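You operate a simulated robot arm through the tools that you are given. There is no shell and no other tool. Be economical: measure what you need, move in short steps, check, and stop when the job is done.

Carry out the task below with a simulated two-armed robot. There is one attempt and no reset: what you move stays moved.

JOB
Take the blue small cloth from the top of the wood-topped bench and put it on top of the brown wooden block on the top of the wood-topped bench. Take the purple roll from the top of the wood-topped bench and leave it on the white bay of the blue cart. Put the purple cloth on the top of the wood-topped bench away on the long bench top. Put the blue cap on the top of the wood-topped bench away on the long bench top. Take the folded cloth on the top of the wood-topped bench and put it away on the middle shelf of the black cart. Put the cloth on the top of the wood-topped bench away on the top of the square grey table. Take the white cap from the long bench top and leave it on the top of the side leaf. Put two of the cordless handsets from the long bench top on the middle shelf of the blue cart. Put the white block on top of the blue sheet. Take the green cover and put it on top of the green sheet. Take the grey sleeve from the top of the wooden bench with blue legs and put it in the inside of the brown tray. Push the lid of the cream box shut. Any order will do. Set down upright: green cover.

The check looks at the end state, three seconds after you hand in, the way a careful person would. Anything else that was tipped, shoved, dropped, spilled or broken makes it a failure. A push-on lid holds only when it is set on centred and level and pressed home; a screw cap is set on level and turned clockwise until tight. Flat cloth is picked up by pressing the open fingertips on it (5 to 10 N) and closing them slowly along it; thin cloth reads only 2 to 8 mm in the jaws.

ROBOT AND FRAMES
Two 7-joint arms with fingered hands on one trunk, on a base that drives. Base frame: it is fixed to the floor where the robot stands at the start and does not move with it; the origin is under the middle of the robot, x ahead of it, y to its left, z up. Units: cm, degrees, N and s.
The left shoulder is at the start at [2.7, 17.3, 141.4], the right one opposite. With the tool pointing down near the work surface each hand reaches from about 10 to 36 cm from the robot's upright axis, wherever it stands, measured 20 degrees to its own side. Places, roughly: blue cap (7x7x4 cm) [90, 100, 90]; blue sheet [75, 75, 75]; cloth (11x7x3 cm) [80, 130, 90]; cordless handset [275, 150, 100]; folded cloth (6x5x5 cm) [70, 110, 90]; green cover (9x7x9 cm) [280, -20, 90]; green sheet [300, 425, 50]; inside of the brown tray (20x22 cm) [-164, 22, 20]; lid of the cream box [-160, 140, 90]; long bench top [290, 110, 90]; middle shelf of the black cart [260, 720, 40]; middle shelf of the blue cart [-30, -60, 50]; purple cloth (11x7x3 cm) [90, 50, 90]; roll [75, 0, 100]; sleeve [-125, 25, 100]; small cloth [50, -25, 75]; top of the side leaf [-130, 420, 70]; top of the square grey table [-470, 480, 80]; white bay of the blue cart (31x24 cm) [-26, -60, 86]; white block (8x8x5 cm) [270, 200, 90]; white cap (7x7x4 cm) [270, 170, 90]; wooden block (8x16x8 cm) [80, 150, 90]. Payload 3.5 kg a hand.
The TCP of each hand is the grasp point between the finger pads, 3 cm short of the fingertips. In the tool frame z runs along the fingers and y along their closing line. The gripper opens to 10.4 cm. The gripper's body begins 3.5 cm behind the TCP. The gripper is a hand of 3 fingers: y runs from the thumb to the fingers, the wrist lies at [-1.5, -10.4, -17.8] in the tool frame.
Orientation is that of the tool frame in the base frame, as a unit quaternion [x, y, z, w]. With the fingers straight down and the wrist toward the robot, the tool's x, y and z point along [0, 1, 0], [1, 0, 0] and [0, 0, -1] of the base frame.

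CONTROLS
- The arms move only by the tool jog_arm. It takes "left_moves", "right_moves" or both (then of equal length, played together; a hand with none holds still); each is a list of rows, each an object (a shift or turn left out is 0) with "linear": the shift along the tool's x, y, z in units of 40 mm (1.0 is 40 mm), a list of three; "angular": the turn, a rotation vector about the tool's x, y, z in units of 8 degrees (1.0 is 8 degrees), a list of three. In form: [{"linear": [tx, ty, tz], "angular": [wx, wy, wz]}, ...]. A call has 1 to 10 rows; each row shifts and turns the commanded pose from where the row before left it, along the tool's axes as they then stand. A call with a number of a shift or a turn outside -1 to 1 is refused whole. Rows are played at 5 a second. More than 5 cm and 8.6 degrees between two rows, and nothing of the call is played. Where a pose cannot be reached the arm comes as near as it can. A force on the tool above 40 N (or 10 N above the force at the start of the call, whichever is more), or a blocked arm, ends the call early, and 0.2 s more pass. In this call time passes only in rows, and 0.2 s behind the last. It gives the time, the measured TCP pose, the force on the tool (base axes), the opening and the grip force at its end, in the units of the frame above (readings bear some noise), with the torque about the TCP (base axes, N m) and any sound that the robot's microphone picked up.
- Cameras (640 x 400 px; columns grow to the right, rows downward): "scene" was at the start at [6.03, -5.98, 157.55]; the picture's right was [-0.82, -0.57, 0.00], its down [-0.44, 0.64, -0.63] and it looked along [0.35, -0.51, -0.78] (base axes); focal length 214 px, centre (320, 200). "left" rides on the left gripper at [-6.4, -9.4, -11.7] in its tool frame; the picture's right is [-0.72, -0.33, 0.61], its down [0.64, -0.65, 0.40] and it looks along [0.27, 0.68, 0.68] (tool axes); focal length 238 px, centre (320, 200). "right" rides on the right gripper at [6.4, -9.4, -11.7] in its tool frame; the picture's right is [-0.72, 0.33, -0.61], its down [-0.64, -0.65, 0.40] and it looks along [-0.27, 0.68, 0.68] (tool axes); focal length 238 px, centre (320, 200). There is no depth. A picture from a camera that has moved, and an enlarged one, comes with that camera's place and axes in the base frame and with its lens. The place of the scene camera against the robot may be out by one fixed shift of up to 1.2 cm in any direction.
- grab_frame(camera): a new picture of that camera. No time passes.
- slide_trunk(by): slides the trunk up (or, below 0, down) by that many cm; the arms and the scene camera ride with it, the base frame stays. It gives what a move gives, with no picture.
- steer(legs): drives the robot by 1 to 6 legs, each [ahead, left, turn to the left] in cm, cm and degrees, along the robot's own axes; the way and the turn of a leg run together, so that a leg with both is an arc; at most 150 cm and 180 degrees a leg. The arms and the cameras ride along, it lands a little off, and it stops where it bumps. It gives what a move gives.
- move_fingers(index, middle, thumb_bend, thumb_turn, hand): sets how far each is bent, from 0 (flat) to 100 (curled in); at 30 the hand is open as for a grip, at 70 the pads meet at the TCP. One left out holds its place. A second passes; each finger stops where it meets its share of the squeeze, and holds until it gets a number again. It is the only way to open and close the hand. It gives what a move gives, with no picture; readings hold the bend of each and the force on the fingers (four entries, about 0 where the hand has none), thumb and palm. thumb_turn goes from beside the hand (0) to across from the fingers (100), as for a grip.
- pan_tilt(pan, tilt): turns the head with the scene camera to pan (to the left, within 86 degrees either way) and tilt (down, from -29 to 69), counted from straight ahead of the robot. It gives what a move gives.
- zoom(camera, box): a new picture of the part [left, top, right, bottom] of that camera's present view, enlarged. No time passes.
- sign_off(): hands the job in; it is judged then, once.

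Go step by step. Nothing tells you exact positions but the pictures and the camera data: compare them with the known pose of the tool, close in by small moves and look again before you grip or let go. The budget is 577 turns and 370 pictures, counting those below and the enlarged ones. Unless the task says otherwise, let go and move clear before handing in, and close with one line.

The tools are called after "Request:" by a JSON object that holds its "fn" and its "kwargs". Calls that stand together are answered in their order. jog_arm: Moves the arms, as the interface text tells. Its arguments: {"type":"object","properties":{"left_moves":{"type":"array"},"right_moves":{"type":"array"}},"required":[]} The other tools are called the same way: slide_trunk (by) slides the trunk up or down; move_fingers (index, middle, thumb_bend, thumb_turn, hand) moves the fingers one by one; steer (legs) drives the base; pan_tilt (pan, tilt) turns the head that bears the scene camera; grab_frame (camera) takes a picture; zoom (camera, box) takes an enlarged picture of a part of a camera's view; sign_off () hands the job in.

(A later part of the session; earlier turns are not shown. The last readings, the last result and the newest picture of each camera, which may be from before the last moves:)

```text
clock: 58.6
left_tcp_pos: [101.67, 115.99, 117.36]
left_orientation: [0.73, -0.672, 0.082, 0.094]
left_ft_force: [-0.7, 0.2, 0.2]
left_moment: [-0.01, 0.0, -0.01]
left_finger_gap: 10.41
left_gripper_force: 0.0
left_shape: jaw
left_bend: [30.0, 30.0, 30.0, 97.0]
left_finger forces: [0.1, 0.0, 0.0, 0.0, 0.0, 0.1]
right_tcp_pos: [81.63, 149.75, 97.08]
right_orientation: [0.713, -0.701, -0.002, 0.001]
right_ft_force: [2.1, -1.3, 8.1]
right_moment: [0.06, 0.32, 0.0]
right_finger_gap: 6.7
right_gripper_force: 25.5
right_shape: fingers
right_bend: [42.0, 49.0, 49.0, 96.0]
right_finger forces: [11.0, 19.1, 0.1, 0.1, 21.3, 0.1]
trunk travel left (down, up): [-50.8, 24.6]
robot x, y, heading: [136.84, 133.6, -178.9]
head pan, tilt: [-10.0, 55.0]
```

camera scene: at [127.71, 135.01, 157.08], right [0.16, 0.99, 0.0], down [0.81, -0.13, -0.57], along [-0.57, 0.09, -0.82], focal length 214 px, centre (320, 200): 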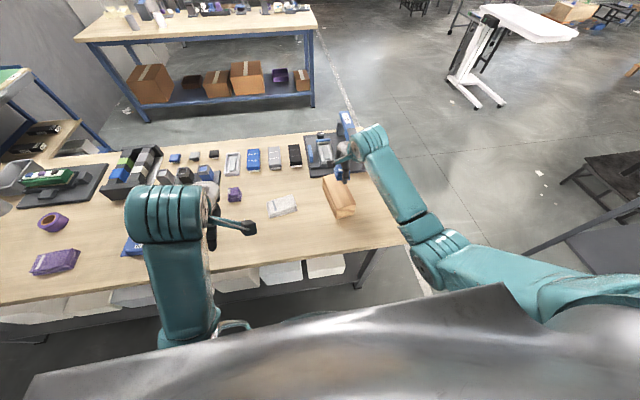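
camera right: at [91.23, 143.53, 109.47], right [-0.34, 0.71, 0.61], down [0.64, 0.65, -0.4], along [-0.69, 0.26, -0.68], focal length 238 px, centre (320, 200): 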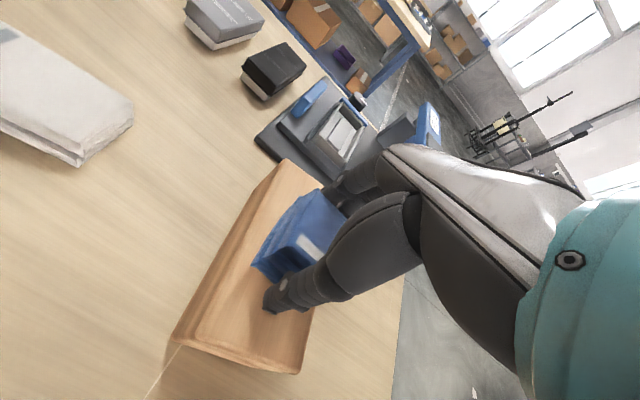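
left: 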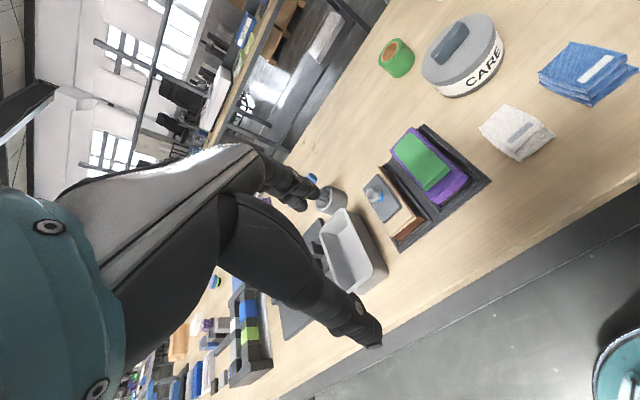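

Request:
{"fn": "move_fingers", "kwargs": {"hand": "right", "index": 30, "middle": 30, "thumb_bend": 30}}

Request:
{"fn": "jog_arm", "kwargs": {"right_moves": [{"linear": [0, 0, -0.5]}, {"linear": [0, 0, -1]}, {"linear": [0, 0, -1]}, {"linear": [0, 0, -1]}]}}

Request:
{"fn": "grab_frame", "kwargs": {"camera": "right"}}

```text
clock: 59.6
left_tcp_pos: [101.54, 116.02, 117.27]
left_orientation: [0.73, -0.672, 0.083, 0.094]
left_ft_force: [-0.2, 0.1, -0.4]
left_moment: [0.01, 0.0, 0.01]
left_finger_gap: 10.39
left_gripper_force: 0.0
left_shape: jaw
left_bend: [30.0, 30.0, 30.0, 97.0]
left_finger forces: [0.1, 0.1, 0.0, 0.1, 0.1, 0.0]
right_tcp_pos: [81.53, 149.79, 96.89]
right_orientation: [0.713, -0.701, 0.0, 0.001]
right_ft_force: [-0.2, -0.2, 0.3]
right_moment: [-0.01, -0.03, 0.0]
right_finger_gap: 10.28
right_gripper_force: 0.0
right_shape: fingers
right_bend: [30.0, 30.0, 30.0, 97.0]
right_finger forces: [0.0, 0.1, 0.0, 0.0, 0.0, 0.1]
trunk travel left (down, up): [-50.8, 24.6]
robot x, y, heading: [137.14, 133.41, -179.3]
head pan, tilt: [-10.0, 55.0]
```

```text
clock: 60.6
left_tcp_pos: [101.63, 115.87, 117.3]
left_orientation: [0.73, -0.671, 0.083, 0.095]
left_ft_force: [-0.2, 0.2, 0.3]
left_moment: [0.01, 0.01, -0.02]
left_finger_gap: 10.38
left_gripper_force: 0.0
left_shape: jaw
left_bend: [30.0, 30.0, 30.0, 97.0]
left_finger forces: [0.0, 0.0, 0.1, 0.1, 0.1, 0.0]
right_tcp_pos: [81.61, 149.65, 110.72]
right_orientation: [0.713, -0.701, 0.001, -0.001]
right_ft_force: [0.5, 0.0, -1.3]
right_moment: [-0.02, -0.01, 0.04]
right_finger_gap: 10.27
right_gripper_force: 0.0
right_shape: fingers
right_bend: [30.0, 30.0, 30.0, 97.0]
right_finger forces: [0.0, 0.0, 0.0, 0.0, 0.1, 0.0]
trunk travel left (down, up): [-50.8, 24.6]
robot x, y, heading: [136.76, 133.14, -179.2]
head pan, tilt: [-10.0, 55.0]
```

```text
344 pictures are left
camera right: at [90.95, 143.41, 122.45], right [-0.34, 0.71, 0.61], down [0.64, 0.65, -0.4], along [-0.69, 0.26, -0.68], focal length 238 px, centre (320, 200)
```

right: 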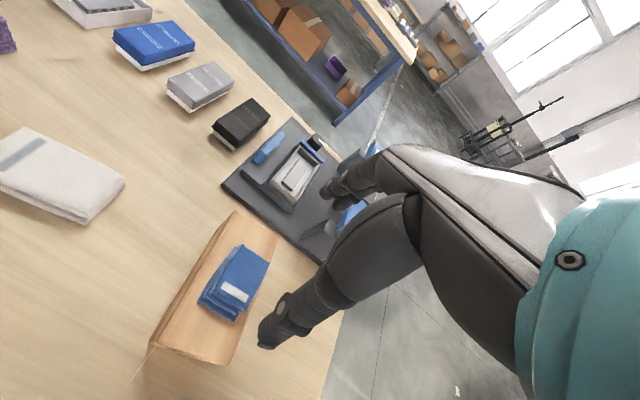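

The cloth rests on the block. Next I straighten the left hand and take it over the blue cap near [88, 100], retracting the right.

Request:
{"fn": "jog_arm", "kwargs": {"left_moves": [{"angular": [0.063, -0.9, 0.23]}, {"angular": [0.063, -0.9, 0.23]}, {"linear": [0.79, 0.68, 0.5]}, {"linear": [0.79, 0.68, 0.5]}, {"linear": [0.79, 0.68, 0.5]}, {"linear": [0.79, 0.68, 0.5]}, {"linear": [0.79, 0.68, 0.5]}], "right_moves": [{"linear": [0, -0.6, -0.2]}, {"linear": [0, -0.6, -0.2]}, {"linear": [0, -0.6, -0.2]}, {"linear": [0, -0.6, 0]}, {"linear": [0, -0.6, 0]}, {"linear": [0, -0.6, 0]}, {"linear": [0, 0, 0]}]}}

Request:
{"fn": "grab_frame", "kwargs": {"camera": "left"}}

Request:
{"fn": "grab_frame", "kwargs": {"camera": "scene"}}

```text
clock: 62.2
left_tcp_pos: [87.81, 99.74, 107.09]
left_orientation: [0.714, -0.7, -0.001, -0.001]
left_ft_force: [0.1, -0.3, 0.5]
left_moment: [-0.01, -0.03, 0.02]
left_finger_gap: 10.37
left_gripper_force: 0.1
left_shape: jaw
left_bend: [30.0, 30.0, 30.0, 97.0]
left_finger forces: [0.0, 0.0, 0.0, 0.0, 0.0, 0.1]
right_tcp_pos: [95.87, 149.93, 113.26]
right_orientation: [0.713, -0.701, 0.001, 0.0]
right_ft_force: [-0.5, 0.5, -0.3]
right_moment: [-0.04, -0.01, -0.01]
right_finger_gap: 10.27
right_gripper_force: 0.1
right_shape: fingers
right_bend: [30.0, 30.0, 30.0, 97.0]
right_finger forces: [0.0, 0.0, 0.0, 0.1, 0.0, 0.0]
trunk travel left (down, up): [-50.8, 24.6]
robot x, y, heading: [136.65, 133.38, -179.0]
head pan, tilt: [-10.0, 55.0]
```

```text
343 pictures are left
camera left: at [97.05, 106.35, 118.77], right [0.31, 0.73, -0.61], down [0.66, -0.63, -0.41], along [-0.68, -0.28, -0.68], focal length 238 px, centre (320, 200)
```

left: 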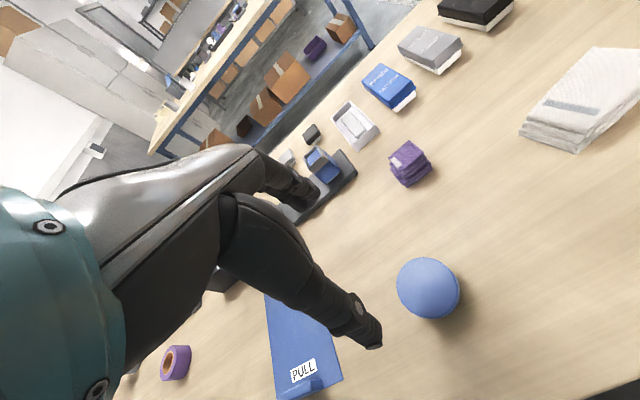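

```text
342 pictures are left
camera scene: at [127.51, 134.85, 157.07], right [0.16, 0.99, 0.0], down [0.81, -0.13, -0.57], along [-0.57, 0.09, -0.82], focal length 214 px, centre (320, 200)
```

scene: 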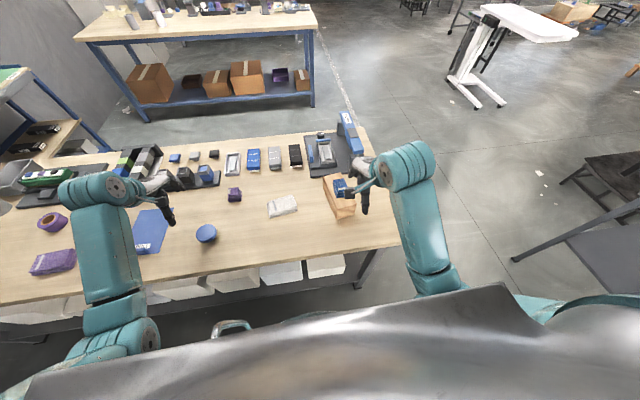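

Request:
{"fn": "jog_arm", "kwargs": {"left_moves": [{"linear": [-0.45, -0.37, 0.6]}, {"linear": [0, 0, 1]}, {"linear": [0, 0, 1]}, {"linear": [0, 0, 0.9]}]}}

Request:
{"fn": "grab_frame", "kwargs": {"camera": "left"}}

```text
clock: 63.2
left_tcp_pos: [89.64, 101.6, 93.27]
left_orientation: [0.714, -0.7, 0.0, 0.0]
left_ft_force: [0.4, -0.4, -0.3]
left_moment: [-0.03, -0.02, 0.01]
left_finger_gap: 10.39
left_gripper_force: 0.0
left_shape: jaw
left_bend: [30.0, 30.0, 30.0, 97.0]
left_finger forces: [0.1, 0.1, 0.1, 0.0, 0.0, 0.0]
right_tcp_pos: [95.81, 150.08, 113.24]
right_orientation: [0.713, -0.701, 0.0, 0.0]
right_ft_force: [-0.4, 0.5, 0.3]
right_moment: [0.02, -0.02, 0.03]
right_finger_gap: 10.29
right_gripper_force: 0.0
right_shape: fingers
right_bend: [30.0, 30.0, 30.0, 97.0]
right_finger forces: [0.0, 0.1, 0.1, 0.1, 0.0, 0.0]
trunk travel left (down, up): [-50.8, 24.6]
robot x, y, heading: [137.19, 133.55, -179.3]
head pan, tilt: [-10.0, 55.0]
```

```text
341 pictures are left
camera left: at [98.87, 108.17, 104.78], right [0.31, 0.73, -0.61], down [0.66, -0.63, -0.4], along [-0.68, -0.28, -0.68], focal length 238 px, centre (320, 200)
```

left: 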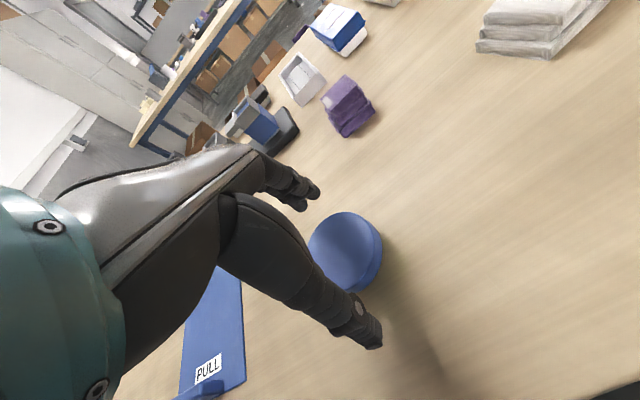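

Request:
{"fn": "jog_arm", "kwargs": {"left_moves": [{"linear": [-0.12, 0, 0.4]}, {"linear": [0, 0, 0.4]}, {"linear": [0, 0, 0.15]}]}}

Request:
{"fn": "grab_frame", "kwargs": {"camera": "left"}}

```text
clock: 64.0
left_tcp_pos: [89.57, 101.99, 89.31]
left_orientation: [0.714, -0.7, 0.0, 0.001]
left_ft_force: [-1.2, 0.0, -0.3]
left_moment: [0.0, -0.01, 0.01]
left_finger_gap: 10.39
left_gripper_force: 0.0
left_shape: jaw
left_bend: [30.0, 30.0, 30.0, 97.0]
left_finger forces: [0.0, 0.0, 0.0, 0.1, 0.0, 0.0]
right_tcp_pos: [95.83, 150.08, 113.29]
right_orientation: [0.712, -0.702, 0.0, 0.001]
right_ft_force: [0.5, 0.3, -0.1]
right_moment: [0.01, 0.01, 0.0]
right_finger_gap: 10.28
right_gripper_force: 0.0
right_shape: fingers
right_bend: [30.0, 30.0, 30.0, 97.0]
right_finger forces: [0.0, 0.0, 0.1, 0.0, 0.0, 0.0]
trunk travel left (down, up): [-50.8, 24.6]
robot x, y, heading: [137.2, 133.52, -179.2]
head pan, tilt: [-10.0, 55.0]
```

```text
340 pictures are left
camera left: at [98.84, 108.62, 100.95], right [0.31, 0.73, -0.61], down [0.66, -0.63, -0.4], along [-0.68, -0.28, -0.68], focal length 238 px, centre (320, 200)
```

left: 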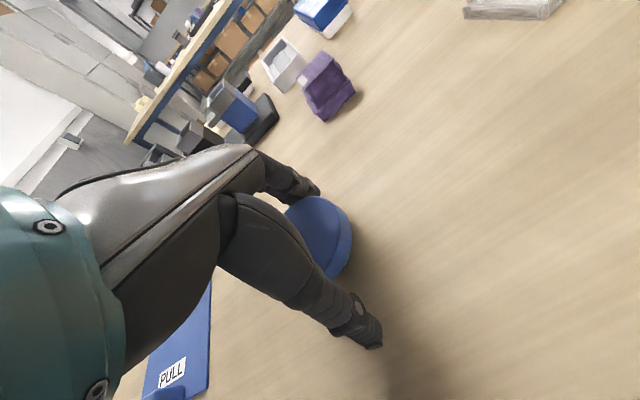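

Request:
{"fn": "move_fingers", "kwargs": {"hand": "left", "index": 45, "middle": 45, "thumb_bend": 45}}

Request:
{"fn": "move_fingers", "kwargs": {"hand": "left", "index": 58, "middle": 58, "thumb_bend": 58}}

Request:
{"fn": "jog_arm", "kwargs": {"left_moves": [{"linear": [0, 0, -0.3]}, {"linear": [0, 0, -0.7]}, {"linear": [0, 0, -1]}]}}

Request:
{"fn": "grab_frame", "kwargs": {"camera": "left"}}

```text
clock: 65.0
left_tcp_pos: [89.65, 102.03, 89.41]
left_orientation: [0.714, -0.7, -0.001, 0.001]
left_ft_force: [-0.4, 0.8, 5.6]
left_moment: [-0.03, 0.26, 0.02]
left_finger_gap: 6.59
left_gripper_force: 2.5
left_shape: fingers
left_bend: [45.0, 43.0, 45.0, 97.0]
left_finger forces: [0.2, 4.6, 0.1, 0.0, 0.0, 0.0]
right_tcp_pos: [95.89, 150.06, 113.29]
right_orientation: [0.713, -0.701, 0.0, 0.001]
right_ft_force: [-0.7, 0.3, 0.3]
right_moment: [0.02, -0.04, -0.03]
right_finger_gap: 10.27
right_gripper_force: 0.2
right_shape: fingers
right_bend: [30.0, 30.0, 30.0, 97.0]
right_finger forces: [0.1, 0.0, 0.1, 0.0, 0.0, 0.1]
trunk travel left (down, up): [-50.8, 24.6]
robot x, y, heading: [136.63, 133.66, -179.1]
head pan, tilt: [-10.0, 55.0]
```

```text
clock: 66.0
left_tcp_pos: [89.6, 102.17, 89.44]
left_orientation: [0.714, -0.7, -0.001, 0.002]
left_ft_force: [-3.7, -0.8, 9.7]
left_moment: [-0.1, 0.46, -0.09]
left_finger_gap: 5.27
left_gripper_force: 14.5
left_shape: fingers
left_bend: [50.0, 52.0, 51.0, 97.0]
left_finger forces: [6.7, 13.0, 0.0, 0.1, 9.3, 0.1]
right_tcp_pos: [95.95, 149.98, 113.22]
right_orientation: [0.712, -0.702, 0.0, -0.001]
right_ft_force: [-0.5, -0.6, 0.1]
right_moment: [0.04, 0.02, 0.01]
right_finger_gap: 10.3
right_gripper_force: 0.0
right_shape: fingers
right_bend: [30.0, 30.0, 30.0, 97.0]
right_finger forces: [0.0, 0.0, 0.0, 0.0, 0.1, 0.0]
trunk travel left (down, up): [-50.8, 24.6]
robot x, y, heading: [136.72, 133.53, -178.9]
head pan, tilt: [-10.0, 55.0]
```

```text
clock: 66.8
left_tcp_pos: [89.91, 101.99, 97.21]
left_orientation: [0.713, -0.701, 0.0, -0.001]
left_ft_force: [0.4, -0.7, -0.8]
left_moment: [0.01, -0.02, 0.01]
left_finger_gap: 5.22
left_gripper_force: 9.6
left_shape: fingers
left_bend: [51.0, 54.0, 51.0, 97.0]
left_finger forces: [6.1, 3.7, 0.0, 0.0, 10.1, 0.0]
right_tcp_pos: [95.98, 150.03, 113.27]
right_orientation: [0.712, -0.702, 0.0, -0.001]
right_ft_force: [-0.9, -0.9, 0.0]
right_moment: [-0.02, -0.03, 0.01]
right_finger_gap: 10.28
right_gripper_force: 0.1
right_shape: fingers
right_bend: [30.0, 30.0, 30.0, 97.0]
right_finger forces: [0.0, 0.0, 0.0, 0.1, 0.0, 0.0]
trunk travel left (down, up): [-50.8, 24.6]
robot x, y, heading: [137.05, 133.04, -178.9]
head pan, tilt: [-10.0, 55.0]
```

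```text
339 pictures are left
camera left: at [99.09, 108.59, 108.91], right [0.31, 0.73, -0.61], down [0.67, -0.63, -0.4], along [-0.68, -0.28, -0.68], focal length 238 px, centre (320, 200)
```

left: 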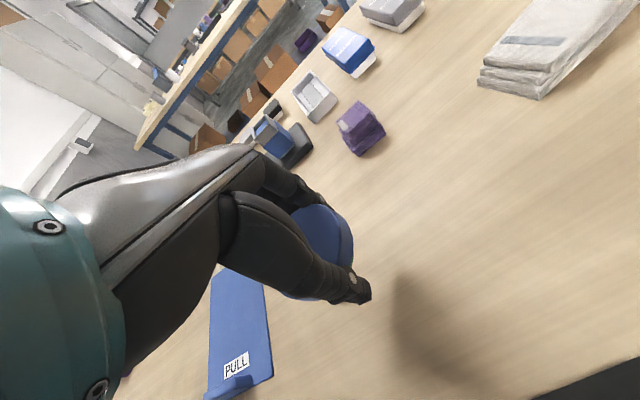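

Request:
{"fn": "jog_arm", "kwargs": {"left_moves": [{"linear": [0, 0, -1]}, {"linear": [0, -0.3, -1]}, {"linear": [0, -0.5, -1]}, {"linear": [0, -0.5, -1]}]}}

Request:
{"fn": "steer", "kwargs": {"legs": [[0, 90, 0]]}}

Request:
{"fn": "grab_frame", "kwargs": {"camera": "scene"}}

Request:
{"fn": "grab_frame", "kwargs": {"camera": "left"}}

```text
clock: 67.8
left_tcp_pos: [94.88, 101.73, 113.65]
left_orientation: [0.714, -0.7, 0.0, 0.0]
left_ft_force: [-0.2, -1.1, 0.3]
left_moment: [-0.01, -0.02, -0.03]
left_finger_gap: 5.22
left_gripper_force: 9.8
left_shape: fingers
left_bend: [51.0, 54.0, 51.0, 97.0]
left_finger forces: [6.0, 3.6, 0.0, 0.0, 9.9, 0.0]
right_tcp_pos: [95.9, 149.9, 113.24]
right_orientation: [0.713, -0.701, -0.001, 0.0]
right_ft_force: [-1.1, -0.2, -0.1]
right_moment: [0.02, 0.01, 0.03]
right_finger_gap: 10.26
right_gripper_force: 0.1
right_shape: fingers
right_bend: [30.0, 30.0, 30.0, 97.0]
right_finger forces: [0.0, 0.1, 0.0, 0.0, 0.1, 0.0]
trunk travel left (down, up): [-50.8, 24.6]
robot x, y, heading: [136.9, 133.65, -179.2]
head pan, tilt: [-10.0, 55.0]
```

```text
clock: 72.6
left_tcp_pos: [97.13, 10.3, 113.58]
left_orientation: [0.718, -0.696, 0.001, 0.001]
left_ft_force: [1.0, 0.0, -0.4]
left_moment: [0.01, -0.03, 0.02]
left_finger_gap: 5.23
left_gripper_force: 9.5
left_shape: fingers
left_bend: [51.0, 54.0, 51.0, 97.0]
left_finger forces: [5.9, 3.6, 0.0, 0.0, 9.8, 0.0]
right_tcp_pos: [97.58, 58.48, 113.3]
right_orientation: [0.716, -0.698, 0.0, 0.0]
right_ft_force: [0.6, -0.7, -0.3]
right_moment: [-0.01, 0.0, 0.01]
right_finger_gap: 10.26
right_gripper_force: 0.1
right_shape: fingers
right_bend: [30.0, 30.0, 30.0, 97.0]
right_finger forces: [0.0, 0.0, 0.0, 0.0, 0.1, 0.0]
trunk travel left (down, up): [-50.8, 24.6]
robot x, y, heading: [138.82, 42.46, -178.5]
head pan, tilt: [-10.0, 55.0]
```

```text
338 pictures are left
camera scene: at [129.54, 43.76, 157.08], right [0.15, 0.99, 0.0], down [0.81, -0.12, -0.57], along [-0.57, 0.08, -0.82], focal length 214 px, centre (320, 200)
```

scene: 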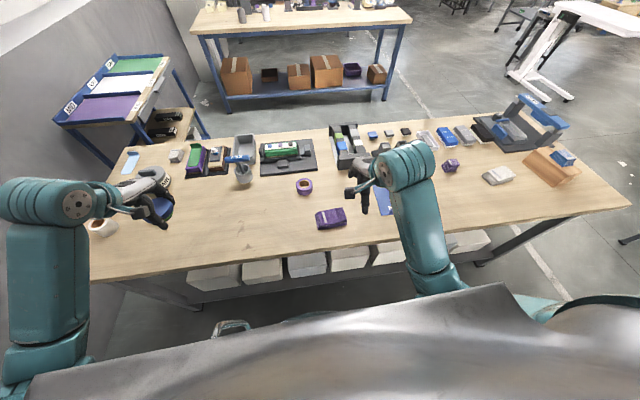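

```text
337 pictures are left
camera left: at [106.26, 16.95, 125.18], right [0.3, 0.73, -0.61], down [0.67, -0.62, -0.4], along [-0.68, -0.29, -0.68], focal length 238 px, centre (320, 200)
```

left: 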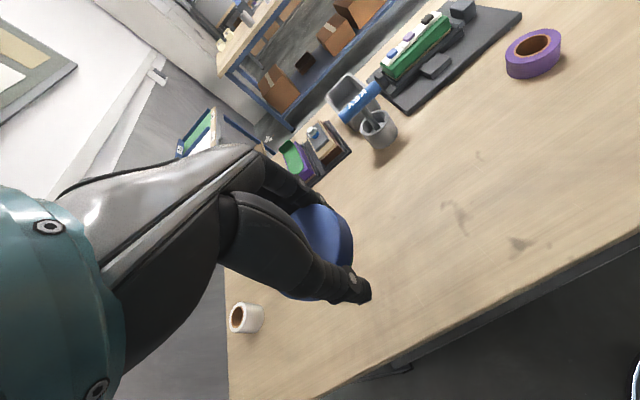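

Request:
{"fn": "jog_arm", "kwargs": {"right_moves": [{"linear": [0.5, 0.8, 0.4]}, {"linear": [0.5, 0.8, 0.6]}, {"linear": [0, 0.1, 1]}, {"linear": [0, 0, 1]}]}}

Request:
{"fn": "grab_frame", "kwargs": {"camera": "right"}}

```text
clock: 73.6
left_tcp_pos: [97.04, 10.32, 113.59]
left_orientation: [0.718, -0.696, 0.0, 0.0]
left_ft_force: [-0.6, -0.4, -1.4]
left_moment: [0.01, 0.03, 0.01]
left_finger_gap: 5.21
left_gripper_force: 10.0
left_shape: fingers
left_bend: [51.0, 54.0, 51.0, 97.0]
left_finger forces: [5.9, 3.5, 0.0, 0.0, 9.9, 0.1]
right_tcp_pos: [90.94, 54.24, 101.02]
right_orientation: [0.716, -0.698, -0.001, 0.0]
right_ft_force: [-0.6, -1.3, -0.7]
right_moment: [-0.01, 0.01, 0.02]
right_finger_gap: 10.28
right_gripper_force: 0.1
right_shape: fingers
right_bend: [30.0, 30.0, 30.0, 97.0]
right_finger forces: [0.1, 0.1, 0.0, 0.1, 0.1, 0.1]
trunk travel left (down, up): [-50.8, 24.6]
robot x, y, heading: [138.88, 42.39, -178.7]
head pan, tilt: [-10.0, 55.0]
```

```text
336 pictures are left
camera right: at [100.56, 48.08, 112.82], right [-0.35, 0.71, 0.61], down [0.64, 0.66, -0.4], along [-0.69, 0.25, -0.68], focal length 238 px, centre (320, 200)
```

right: 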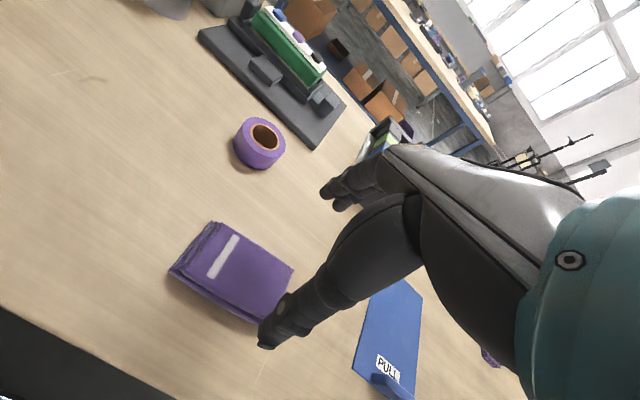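

Request:
{"fn": "jog_arm", "kwargs": {"right_moves": [{"linear": [0.3, -0.05, 0.5], "angular": [0, 0, -0.4]}, {"linear": [0, 0, 1], "angular": [0, 0, -0.4]}, {"linear": [0, 0, 1]}, {"linear": [0, 0, 0.35]}]}}

Request:
{"fn": "grab_frame", "kwargs": {"camera": "right"}}

```text
clock: 74.6
left_tcp_pos: [97.05, 10.27, 113.59]
left_orientation: [0.718, -0.696, 0.0, 0.0]
left_ft_force: [-0.2, 0.5, 0.2]
left_moment: [-0.01, 0.01, -0.03]
left_finger_gap: 5.23
left_gripper_force: 9.0
left_shape: fingers
left_bend: [51.0, 54.0, 51.0, 97.0]
left_finger forces: [5.9, 3.5, 0.0, 0.0, 9.7, 0.0]
right_tcp_pos: [91.15, 53.06, 89.56]
right_orientation: [0.754, -0.657, 0.0, 0.0]
right_ft_force: [0.2, 1.2, -0.5]
right_moment: [0.01, 0.03, 0.0]
right_finger_gap: 10.26
right_gripper_force: 0.0
right_shape: fingers
right_bend: [30.0, 30.0, 30.0, 97.0]
right_finger forces: [0.0, 0.0, 0.1, 0.0, 0.1, 0.1]
trunk travel left (down, up): [-50.8, 24.6]
robot x, y, heading: [138.92, 42.46, -178.3]
head pan, tilt: [-10.0, 55.0]
```

```text
335 pictures are left
camera right: at [101.32, 48.05, 101.38], right [-0.42, 0.67, 0.61], down [0.56, 0.72, -0.4], along [-0.71, 0.17, -0.68], focal length 238 px, centre (320, 200)
```

right: 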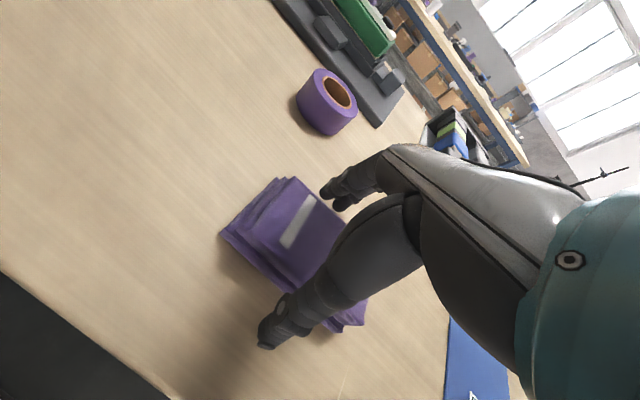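

Request:
{"fn": "move_fingers", "kwargs": {"hand": "right", "index": 45, "middle": 45, "thumb_bend": 45}}

Request:
{"fn": "move_fingers", "kwargs": {"hand": "right", "index": 60, "middle": 60, "thumb_bend": 60}}

Request:
{"fn": "jog_arm", "kwargs": {"right_moves": [{"linear": [0, 0, -0.3]}, {"linear": [0, 0, -0.7]}, {"linear": [0, 0, -1]}, {"linear": [0, 0, -1]}]}}

Request:
{"fn": "grab_frame", "kwargs": {"camera": "right"}}

```text
clock: 75.6
left_tcp_pos: [97.07, 10.36, 113.69]
left_orientation: [0.718, -0.696, 0.0, 0.0]
left_ft_force: [-0.6, -0.1, -0.5]
left_moment: [0.01, 0.01, 0.01]
left_finger_gap: 5.24
left_gripper_force: 9.8
left_shape: fingers
left_bend: [51.0, 54.0, 51.0, 97.0]
left_finger forces: [5.8, 3.7, 0.0, 0.1, 9.8, 0.1]
right_tcp_pos: [91.1, 53.17, 89.59]
right_orientation: [0.754, -0.657, 0.0, 0.0]
right_ft_force: [0.6, 0.3, 0.3]
right_moment: [-0.02, 0.02, 0.02]
right_finger_gap: 7.04
right_gripper_force: 1.3
right_shape: fingers
right_bend: [43.0, 45.0, 43.0, 97.0]
right_finger forces: [1.9, 0.0, 0.0, 0.0, 1.6, 0.1]
trunk travel left (down, up): [-50.8, 24.6]
robot x, y, heading: [138.74, 42.62, -178.4]
head pan, tilt: [-10.0, 55.0]
```

```text
clock: 76.6
left_tcp_pos: [97.16, 10.26, 113.62]
left_orientation: [0.718, -0.696, 0.0, 0.001]
left_ft_force: [0.0, -0.1, -0.9]
left_moment: [0.0, 0.02, 0.0]
left_finger_gap: 5.23
left_gripper_force: 9.8
left_shape: fingers
left_bend: [51.0, 54.0, 51.0, 97.0]
left_finger forces: [5.9, 3.6, 0.1, 0.0, 9.7, 0.0]
right_tcp_pos: [91.14, 53.06, 89.65]
right_orientation: [0.754, -0.657, 0.001, 0.0]
right_ft_force: [-0.6, 0.5, 2.2]
right_moment: [0.02, 0.11, 0.02]
right_finger_gap: 6.51
right_gripper_force: 18.7
right_shape: fingers
right_bend: [47.0, 51.0, 46.0, 96.0]
right_finger forces: [11.1, 8.7, 0.1, 0.1, 18.4, 0.0]
trunk travel left (down, up): [-50.8, 24.6]
robot x, y, heading: [139.27, 42.61, -178.4]
head pan, tilt: [-10.0, 55.0]
```

```text
clock: 77.6
left_tcp_pos: [97.11, 10.4, 113.53]
left_orientation: [0.718, -0.696, -0.001, -0.001]
left_ft_force: [0.1, -0.1, -0.8]
left_moment: [0.0, 0.01, -0.01]
left_finger_gap: 5.23
left_gripper_force: 9.1
left_shape: fingers
left_bend: [51.0, 54.0, 51.0, 97.0]
left_finger forces: [6.0, 3.6, 0.0, 0.0, 9.8, 0.1]
right_tcp_pos: [91.29, 53.22, 101.63]
right_orientation: [0.754, -0.657, 0.0, 0.0]
right_ft_force: [-0.6, 0.7, -0.5]
right_moment: [-0.01, -0.01, 0.0]
right_finger_gap: 6.5
right_gripper_force: 19.2
right_shape: fingers
right_bend: [47.0, 52.0, 46.0, 96.0]
right_finger forces: [10.4, 8.1, 0.0, 0.0, 18.6, 0.0]
trunk travel left (down, up): [-50.8, 24.6]
robot x, y, heading: [138.92, 42.57, -178.6]
head pan, tilt: [-10.0, 55.0]
```

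```text
334 pictures are left
camera right: at [101.42, 48.2, 113.39], right [-0.42, 0.67, 0.61], down [0.56, 0.72, -0.4], along [-0.71, 0.17, -0.68], focal length 238 px, centre (320, 200)
```

right: 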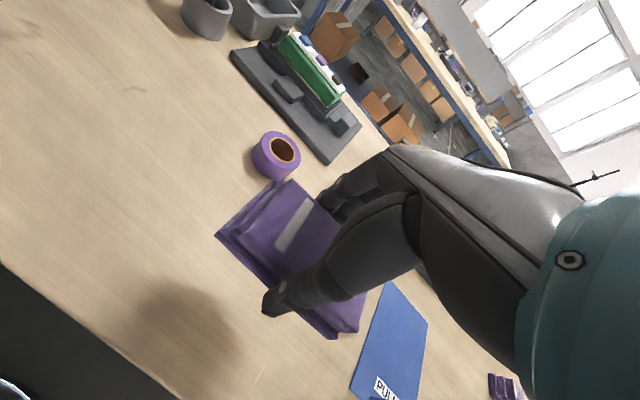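

Request:
{"fn": "jog_arm", "kwargs": {"right_moves": [{"linear": [0, 0, -1], "angular": [0, 0, 0.4]}, {"linear": [0, -0.3, -1], "angular": [0, 0, 0.4]}, {"linear": [0, -0.5, -0.8]}, {"linear": [0, -0.5, 0]}]}}

Request:
{"fn": "steer", "kwargs": {"legs": [[0, 0, -90], [0, 0, -90]]}}

Request:
{"fn": "pan_tilt", "kwargs": {"pan": 0, "tilt": 25}}

Request:
{"fn": "grab_frame", "kwargs": {"camera": "scene"}}

```text
clock: 78.6
left_tcp_pos: [97.2, 10.34, 113.65]
left_orientation: [0.718, -0.696, 0.0, 0.0]
left_ft_force: [-0.1, 0.7, 0.1]
left_moment: [0.0, -0.01, 0.02]
left_finger_gap: 5.21
left_gripper_force: 9.8
left_shape: fingers
left_bend: [51.0, 54.0, 51.0, 97.0]
left_finger forces: [5.9, 3.5, 0.1, 0.0, 9.8, 0.1]
right_tcp_pos: [95.99, 53.85, 113.23]
right_orientation: [0.715, -0.699, -0.007, 0.001]
right_ft_force: [0.0, 0.3, -0.8]
right_moment: [0.04, 0.0, -0.02]
right_finger_gap: 6.49
right_gripper_force: 18.7
right_shape: fingers
right_bend: [47.0, 52.0, 46.0, 96.0]
right_finger forces: [10.4, 8.2, 0.1, 0.1, 18.6, 0.1]
trunk travel left (down, up): [-50.8, 24.6]
robot x, y, heading: [139.15, 42.57, -178.6]
head pan, tilt: [-10.0, 55.0]
```

```text
clock: 86.5
left_tcp_pos: [178.04, 77.76, 113.64]
left_orientation: [0.669, 0.743, 0.0, -0.001]
left_ft_force: [0.1, 0.3, -0.8]
left_moment: [-0.02, 0.01, 0.0]
left_finger_gap: 5.11
left_gripper_force: 9.1
left_shape: fingers
left_bend: [51.0, 54.0, 51.0, 97.0]
left_finger forces: [5.4, 3.3, 0.0, 0.1, 8.4, 0.0]
right_tcp_pos: [182.14, 34.62, 112.82]
right_orientation: [0.67, 0.742, -0.004, 0.005]
right_ft_force: [-1.2, -1.0, -0.6]
right_moment: [0.03, 0.01, 0.02]
right_finger_gap: 6.39
right_gripper_force: 17.8
right_shape: fingers
right_bend: [47.0, 52.0, 46.0, 96.0]
right_finger forces: [10.0, 7.8, 0.0, 0.1, 17.2, 0.0]
trunk travel left (down, up): [-50.8, 24.6]
robot x, y, heading: [138.88, 42.71, 5.9]
head pan, tilt: [-10.0, 55.0]
```

```text
clock: 87.4
left_tcp_pos: [178.09, 77.88, 113.53]
left_orientation: [0.668, 0.744, 0.0, 0.0]
left_ft_force: [0.5, -0.2, -1.2]
left_moment: [0.01, 0.01, 0.01]
left_finger_gap: 5.11
left_gripper_force: 8.5
left_shape: fingers
left_bend: [51.0, 54.0, 51.0, 97.0]
left_finger forces: [5.3, 3.2, 0.0, 0.0, 8.6, 0.0]
right_tcp_pos: [182.08, 34.51, 112.77]
right_orientation: [0.671, 0.742, -0.004, 0.005]
right_ft_force: [0.2, -1.0, -0.8]
right_moment: [-0.02, -0.01, 0.01]
right_finger_gap: 6.44
right_gripper_force: 17.0
right_shape: fingers
right_bend: [47.0, 52.0, 46.0, 96.0]
right_finger forces: [9.9, 7.7, 0.0, 0.1, 17.1, 0.0]
trunk travel left (down, up): [-50.8, 24.6]
robot x, y, heading: [138.61, 42.53, 5.8]
head pan, tilt: [0.0, 25.0]
```

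```text
333 pictures are left
camera scene: at [149.74, 43.92, 161.47], right [0.1, -0.99, 0.0], down [-0.42, -0.04, -0.91], along [0.9, 0.09, -0.42], focal length 214 px, centre (320, 200)
```

scene: 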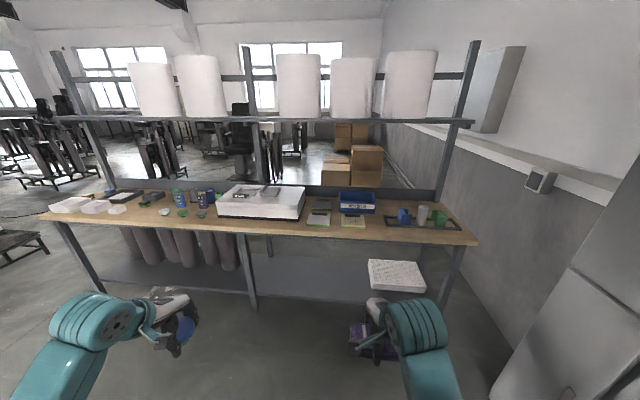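

Request:
{"fn": "zoom", "kwargs": {"camera": "scene", "box": [30, 160, 270, 260]}}

Request:
{"fn": "zoom", "kwargs": {"camera": "scene", "box": [260, 160, 500, 260]}}

```text
2.67 times, centred on (150, 210) of scene
camera zoom: at [149.74, 43.92, 161.47], right [0.1, -0.99, 0.0], down [-0.42, -0.04, -0.91], along [0.9, 0.09, -0.42], focal length 572 px, centre (773, 173)
```

zoom: 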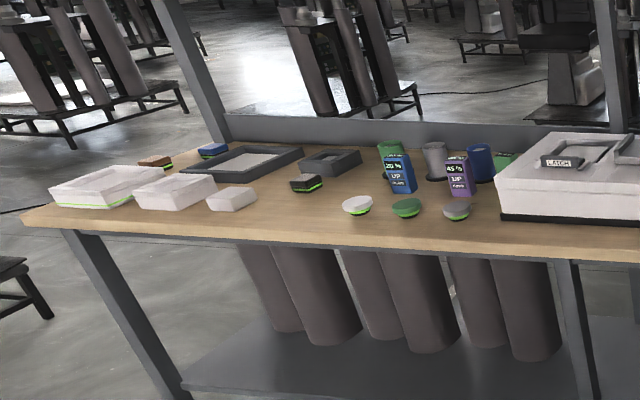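

```text
2.67 times, centred on (380, 210) of scene
camera zoom: at [149.74, 43.92, 161.47], right [0.1, -0.99, 0.0], down [-0.42, -0.04, -0.91], along [0.9, 0.09, -0.42], focal length 572 px, centre (160, 173)
```

zoom: 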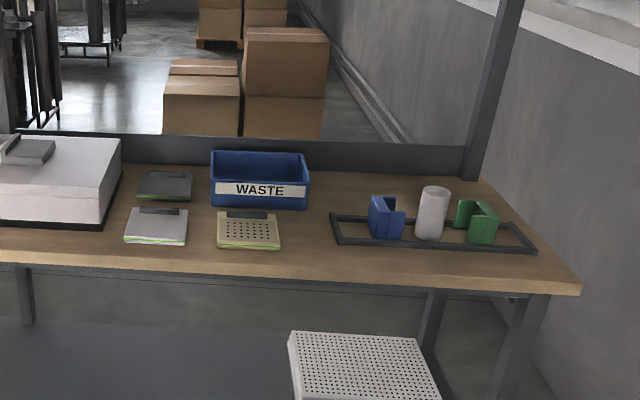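

Request:
{"fn": "steer", "kwargs": {"legs": [[0, 0, -5.9], [0, 128, 0], [60, 0, 0]]}}

Request:
{"fn": "pan_tilt", "kwargs": {"pan": 0, "tilt": 45}}

Request:
{"fn": "grab_frame", "kwargs": {"camera": "scene"}}

```text
clock: 97.5
left_tcp_pos: [243.33, 202.96, 113.7]
left_orientation: [0.713, 0.701, 0.0, 0.0]
left_ft_force: [-0.2, -0.3, 0.4]
left_moment: [0.03, 0.01, 0.0]
left_finger_gap: 5.1
left_gripper_force: 8.3
left_shape: fingers
left_bend: [51.0, 54.0, 51.0, 97.0]
left_finger forces: [5.4, 3.3, 0.0, 0.0, 8.5, 0.1]
right_tcp_pos: [242.13, 159.47, 112.86]
right_orientation: [0.715, 0.699, -0.006, 0.005]
right_ft_force: [-0.6, 0.5, -0.9]
right_moment: [0.02, 0.0, -0.02]
right_finger_gap: 6.42
right_gripper_force: 17.7
right_shape: fingers
right_bend: [47.0, 52.0, 46.0, 96.0]
right_finger forces: [10.0, 7.7, 0.0, 0.0, 17.3, 0.0]
trunk travel left (down, up): [-50.8, 24.6]
robot x, y, heading: [199.79, 172.57, -1.1]
head pan, tilt: [0.0, 25.0]
```

```text
clock: 98.3
left_tcp_pos: [243.35, 202.91, 113.54]
left_orientation: [0.712, 0.702, -0.001, 0.0]
left_ft_force: [1.0, -0.4, -1.5]
left_moment: [-0.04, 0.01, 0.02]
left_finger_gap: 5.12
left_gripper_force: 8.6
left_shape: fingers
left_bend: [51.0, 54.0, 51.0, 97.0]
left_finger forces: [5.3, 3.3, 0.0, 0.0, 8.5, 0.0]
right_tcp_pos: [242.05, 159.39, 112.75]
right_orientation: [0.715, 0.7, -0.006, 0.005]
right_ft_force: [0.3, 0.1, -0.2]
right_moment: [-0.04, 0.05, -0.02]
right_finger_gap: 6.42
right_gripper_force: 17.4
right_shape: fingers
right_bend: [47.0, 52.0, 46.0, 96.0]
right_finger forces: [10.0, 7.8, 0.0, 0.0, 17.3, 0.0]
trunk travel left (down, up): [-50.8, 24.6]
robot x, y, heading: [199.96, 172.89, -1.0]
head pan, tilt: [0.0, 45.0]
```

```text
330 pictures are left
camera scene: at [210.01, 172.72, 158.43], right [-0.02, -1.0, 0.0], down [-0.71, 0.01, -0.71], along [0.71, -0.01, -0.71], focal length 214 px, centre (320, 200)
```

scene: 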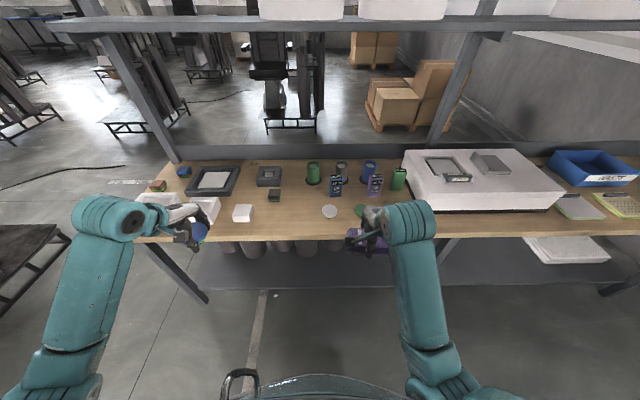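

Request:
{"fn": "steer", "kwargs": {"legs": [[17, 0, 1]]}}

Request:
{"fn": "jog_arm", "kwargs": {"left_moves": [{"linear": [0.8, -0.5, 0]}, {"linear": [0.8, -0.5, 0]}, {"linear": [0, -0.5, 0]}, {"linear": [0, 0, 0]}, {"linear": [0, 0, 0]}, {"linear": [0, 0, 0]}], "right_moves": [{"linear": [0.9, 0.3, 0]}, {"linear": [0.9, 0.3, 0]}, {"linear": [0.9, 0.4, 0]}, {"linear": [0.9, 0.4, 0.3]}, {"linear": [0.9, 0.4, 0.5]}, {"linear": [0.9, 0.4, 0.5]}]}}

Request:
{"fn": "grab_frame", "kwargs": {"camera": "right"}}

Request:
{"fn": "grab_frame", "kwargs": {"camera": "scene"}}

```text
clock: 99.8
left_tcp_pos: [259.69, 203.58, 113.55]
left_orientation: [0.705, 0.709, 0.0, 0.0]
left_ft_force: [-0.7, -0.8, 0.2]
left_moment: [-0.02, 0.01, 0.04]
left_finger_gap: 5.1
left_gripper_force: 8.5
left_shape: fingers
left_bend: [51.0, 54.0, 51.0, 97.0]
left_finger forces: [5.5, 3.3, 0.0, 0.0, 8.4, 0.0]
right_tcp_pos: [259.4, 160.14, 112.73]
right_orientation: [0.708, 0.706, -0.005, 0.005]
right_ft_force: [0.1, 0.8, -0.2]
right_moment: [0.03, -0.02, -0.03]
right_finger_gap: 6.44
right_gripper_force: 17.6
right_shape: fingers
right_bend: [47.0, 52.0, 46.0, 96.0]
right_finger forces: [10.0, 7.8, 0.0, 0.1, 17.1, 0.0]
trunk travel left (down, up): [-50.8, 24.6]
robot x, y, heading: [217.11, 172.43, -0.0]
head pan, tilt: [0.0, 45.0]
```

```text
clock: 100.6
left_tcp_pos: [254.41, 209.96, 113.81]
left_orientation: [0.706, 0.708, 0.001, 0.0]
left_ft_force: [0.2, -0.5, -0.4]
left_moment: [0.0, 0.02, 0.02]
left_finger_gap: 5.09
left_gripper_force: 9.0
left_shape: fingers
left_bend: [51.0, 54.0, 51.0, 97.0]
left_finger forces: [5.4, 3.4, 0.0, 0.0, 8.4, 0.1]
right_tcp_pos: [263.25, 162.16, 109.37]
right_orientation: [0.721, 0.687, -0.064, 0.065]
right_ft_force: [0.0, 0.6, -0.4]
right_moment: [0.01, -0.04, 0.0]
right_finger_gap: 6.42
right_gripper_force: 16.9
right_shape: fingers
right_bend: [47.0, 52.0, 46.0, 96.0]
right_finger forces: [9.9, 7.8, 0.0, 0.0, 17.3, 0.0]
trunk travel left (down, up): [-50.8, 24.6]
robot x, y, heading: [217.15, 172.61, 0.3]
head pan, tilt: [0.0, 45.0]
stopped in row 3 (right hand): the arm was blocked; the commanded pose is now the measured one
```

```text
329 pictures are left
camera right: at [254.31, 171.04, 119.75], right [0.29, -0.61, 0.74], down [-0.69, -0.67, -0.28], along [0.67, -0.42, -0.61], focal length 238 px, centre (320, 200)
```

right: 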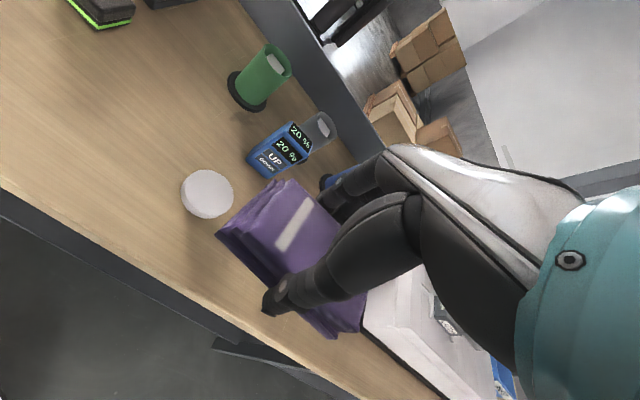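

```text
328 pictures are left
camera scene: at [226.93, 172.76, 158.42], right [0.0, -1.0, 0.0], down [-0.71, 0.0, -0.71], along [0.71, 0.0, -0.71], focal length 214 px, centre (320, 200)
```

scene: 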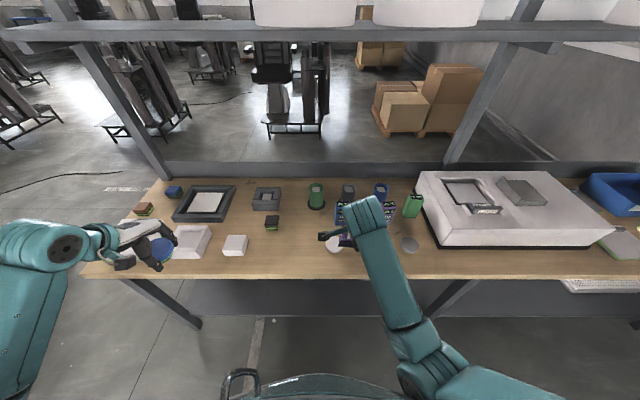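

The right arm can't cross its body midline, so I'll back it out, level it, and shift the robot left instead.

Request:
{"fn": "jog_arm", "kwargs": {"right_moves": [{"linear": [-0.8, -0.2, -0.2], "angular": [0, 0.65, -0.16]}, {"linear": [-0.8, -0.2, -0.2], "angular": [0, 0.66, -0.16]}]}}

Request:
{"fn": "steer", "kwargs": {"legs": [[0, 25, 0]]}}

Request:
{"fn": "grab_frame", "kwargs": {"camera": "right"}}

```text
clock: 101.2
left_tcp_pos: [254.51, 209.93, 113.9]
left_orientation: [0.706, 0.708, 0.0, 0.0]
left_ft_force: [-0.4, -0.4, 0.2]
left_moment: [0.0, 0.0, -0.04]
left_finger_gap: 5.1
left_gripper_force: 8.9
left_shape: fingers
left_bend: [51.0, 54.0, 51.0, 97.0]
left_finger forces: [5.4, 3.4, 0.1, 0.0, 8.5, 0.0]
right_tcp_pos: [261.43, 156.37, 111.75]
right_orientation: [0.708, 0.707, 0.0, -0.001]
right_ft_force: [-0.8, 0.1, -0.8]
right_moment: [0.02, 0.0, -0.01]
right_finger_gap: 6.4
right_gripper_force: 17.6
right_shape: fingers
right_bend: [47.0, 52.0, 46.0, 96.0]
right_finger forces: [10.1, 7.7, 0.0, 0.1, 17.4, 0.0]
trunk travel left (down, up): [-50.8, 24.6]
robot x, y, heading: [217.35, 172.38, 0.2]
head pan, tilt: [0.0, 45.0]
```

```text
clock: 103.0
left_tcp_pos: [254.63, 235.24, 113.62]
left_orientation: [0.707, 0.707, -0.001, 0.001]
left_ft_force: [-0.1, 0.2, -0.7]
left_moment: [0.01, -0.02, 0.01]
left_finger_gap: 5.07
left_gripper_force: 8.3
left_shape: fingers
left_bend: [51.0, 54.0, 51.0, 97.0]
left_finger forces: [5.6, 3.4, 0.0, 0.0, 8.5, 0.0]
right_tcp_pos: [261.5, 181.6, 111.72]
right_orientation: [0.71, 0.705, 0.0, -0.001]
right_ft_force: [0.5, 1.0, 0.2]
right_moment: [-0.01, -0.01, -0.03]
right_finger_gap: 6.39
right_gripper_force: 18.1
right_shape: fingers
right_bend: [47.0, 52.0, 46.0, 96.0]
right_finger forces: [10.0, 7.7, 0.0, 0.0, 17.4, 0.0]
trunk travel left (down, up): [-50.8, 24.6]
robot x, y, heading: [216.82, 197.45, 0.0]
head pan, tilt: [0.0, 45.0]
```

```text
327 pictures are left
camera right: at [252.2, 188.0, 123.46], right [0.32, -0.72, 0.61], down [-0.66, -0.64, -0.4], along [0.68, -0.27, -0.68], focal length 238 px, centre (320, 200)
```

right: 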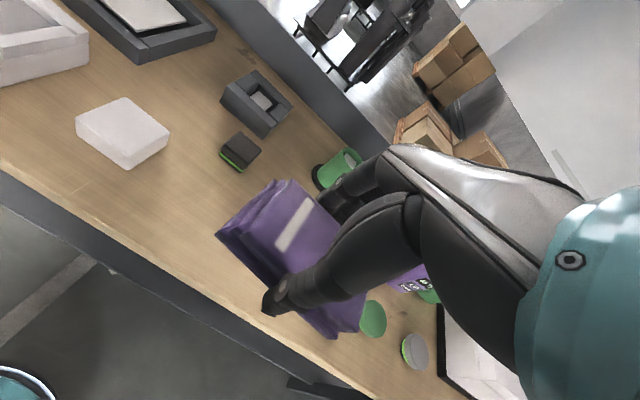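

Request:
{"fn": "jog_arm", "kwargs": {"right_moves": [{"linear": [0.35, 0.85, 0]}, {"linear": [0, 0.9, 0.5]}, {"linear": [0, 0, 1]}, {"linear": [0, 0, 1]}, {"linear": [0, 0, 1]}, {"linear": [0, 0, 0.6]}]}}

Request:
{"fn": "grab_frame", "kwargs": {"camera": "right"}}

Request:
{"fn": "grab_frame", "kwargs": {"camera": "scene"}}

```text
clock: 104.4
left_tcp_pos: [254.61, 235.04, 113.76]
left_orientation: [0.707, 0.707, -0.001, 0.001]
left_ft_force: [0.5, 0.1, 0.0]
left_moment: [0.02, 0.03, -0.03]
left_finger_gap: 5.09
left_gripper_force: 8.8
left_shape: fingers
left_bend: [51.0, 54.0, 51.0, 97.0]
left_finger forces: [5.4, 3.4, 0.0, 0.0, 8.5, 0.0]
right_tcp_pos: [268.31, 183.09, 95.23]
right_orientation: [0.71, 0.704, 0.0, 0.0]
right_ft_force: [-0.1, 0.2, 0.0]
right_moment: [-0.01, 0.0, -0.01]
right_finger_gap: 6.39
right_gripper_force: 17.3
right_shape: fingers
right_bend: [47.0, 52.0, 46.0, 96.0]
right_finger forces: [9.7, 7.5, 0.0, 0.0, 17.4, 0.1]
trunk travel left (down, up): [-50.8, 24.6]
robot x, y, heading: [217.18, 197.97, -0.0]
head pan, tilt: [0.0, 45.0]
```

```text
326 pictures are left
camera right: at [258.95, 189.39, 107.01], right [0.32, -0.72, 0.61], down [-0.66, -0.64, -0.4], along [0.68, -0.27, -0.68], focal length 238 px, centre (320, 200)
```

right: 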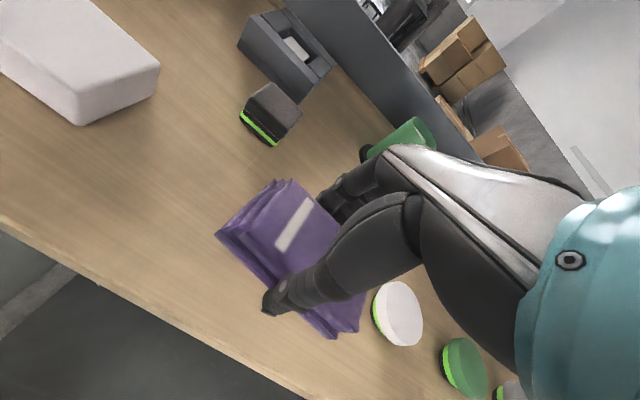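

```text
325 pictures are left
camera scene: at [226.98, 198.05, 158.42], right [0.0, -1.0, 0.0], down [-0.71, 0.0, -0.71], along [0.71, 0.0, -0.71], focal length 214 px, centre (320, 200)
```

scene: 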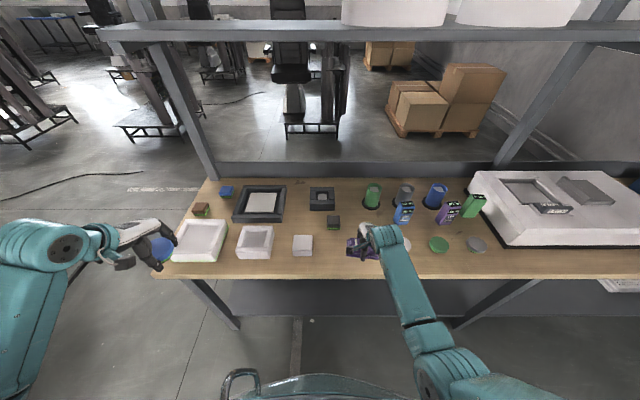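

Request:
{"fn": "jog_arm", "kwargs": {"right_moves": [{"linear": [-0.5, 0, 0.6]}, {"linear": [0, 0, 0.5]}, {"linear": [0, 0, 0.1]}]}}

Request:
{"fn": "jog_arm", "kwargs": {"right_moves": [{"linear": [0, 0, 0.1]}]}}

Request:
{"fn": "grab_frame", "kwargs": {"camera": "right"}}

```text
clock: 105.2
left_tcp_pos: [254.57, 235.14, 113.73]
left_orientation: [0.707, 0.707, 0.0, 0.0]
left_ft_force: [0.0, -0.7, -1.2]
left_moment: [-0.04, -0.03, 0.01]
left_finger_gap: 5.1
left_gripper_force: 8.7
left_shape: fingers
left_bend: [51.0, 54.0, 51.0, 97.0]
left_finger forces: [5.5, 3.4, 0.1, 0.0, 8.4, 0.1]
right_tcp_pos: [268.49, 180.89, 90.51]
right_orientation: [0.709, 0.705, -0.001, 0.0]
right_ft_force: [-0.5, 0.7, -0.6]
right_moment: [0.01, 0.01, -0.01]
right_finger_gap: 6.37
right_gripper_force: 17.9
right_shape: fingers
right_bend: [47.0, 52.0, 46.0, 96.0]
right_finger forces: [9.8, 7.7, 0.0, 0.0, 17.4, 0.0]
trunk travel left (down, up): [-50.8, 24.6]
robot x, y, heading: [217.47, 197.68, 0.2]
head pan, tilt: [0.0, 45.0]
```

```text
clock: 105.6
left_tcp_pos: [254.45, 235.13, 113.85]
left_orientation: [0.707, 0.707, 0.0, 0.0]
left_ft_force: [-0.8, -0.5, -1.0]
left_moment: [0.01, 0.02, 0.01]
left_finger_gap: 5.11
left_gripper_force: 9.0
left_shape: fingers
left_bend: [51.0, 54.0, 51.0, 97.0]
left_finger forces: [5.5, 3.4, 0.0, 0.1, 8.5, 0.1]
right_tcp_pos: [268.56, 181.02, 90.07]
right_orientation: [0.71, 0.704, 0.0, 0.0]
right_ft_force: [0.7, -0.8, -0.5]
right_moment: [0.0, -0.01, 0.0]
right_finger_gap: 6.39
right_gripper_force: 17.1
right_shape: fingers
right_bend: [47.0, 52.0, 46.0, 96.0]
right_finger forces: [9.7, 7.5, 0.1, 0.0, 17.5, 0.1]
trunk travel left (down, up): [-50.8, 24.6]
robot x, y, heading: [216.91, 197.77, -0.1]
head pan, tilt: [0.0, 45.0]
```

```text
324 pictures are left
camera right: at [259.19, 187.33, 101.81], right [0.32, -0.72, 0.61], down [-0.66, -0.64, -0.4], along [0.68, -0.27, -0.68], focal length 238 px, centre (320, 200)
```

right: 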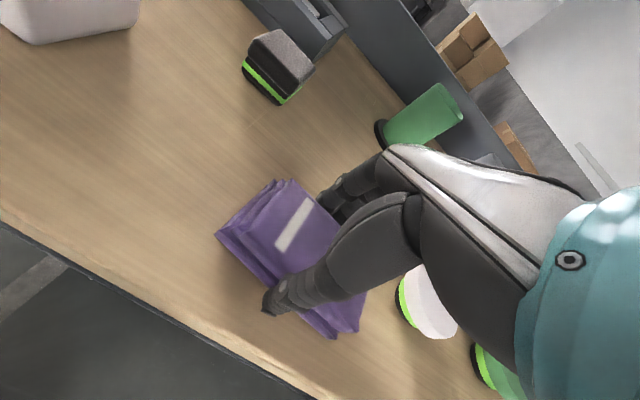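

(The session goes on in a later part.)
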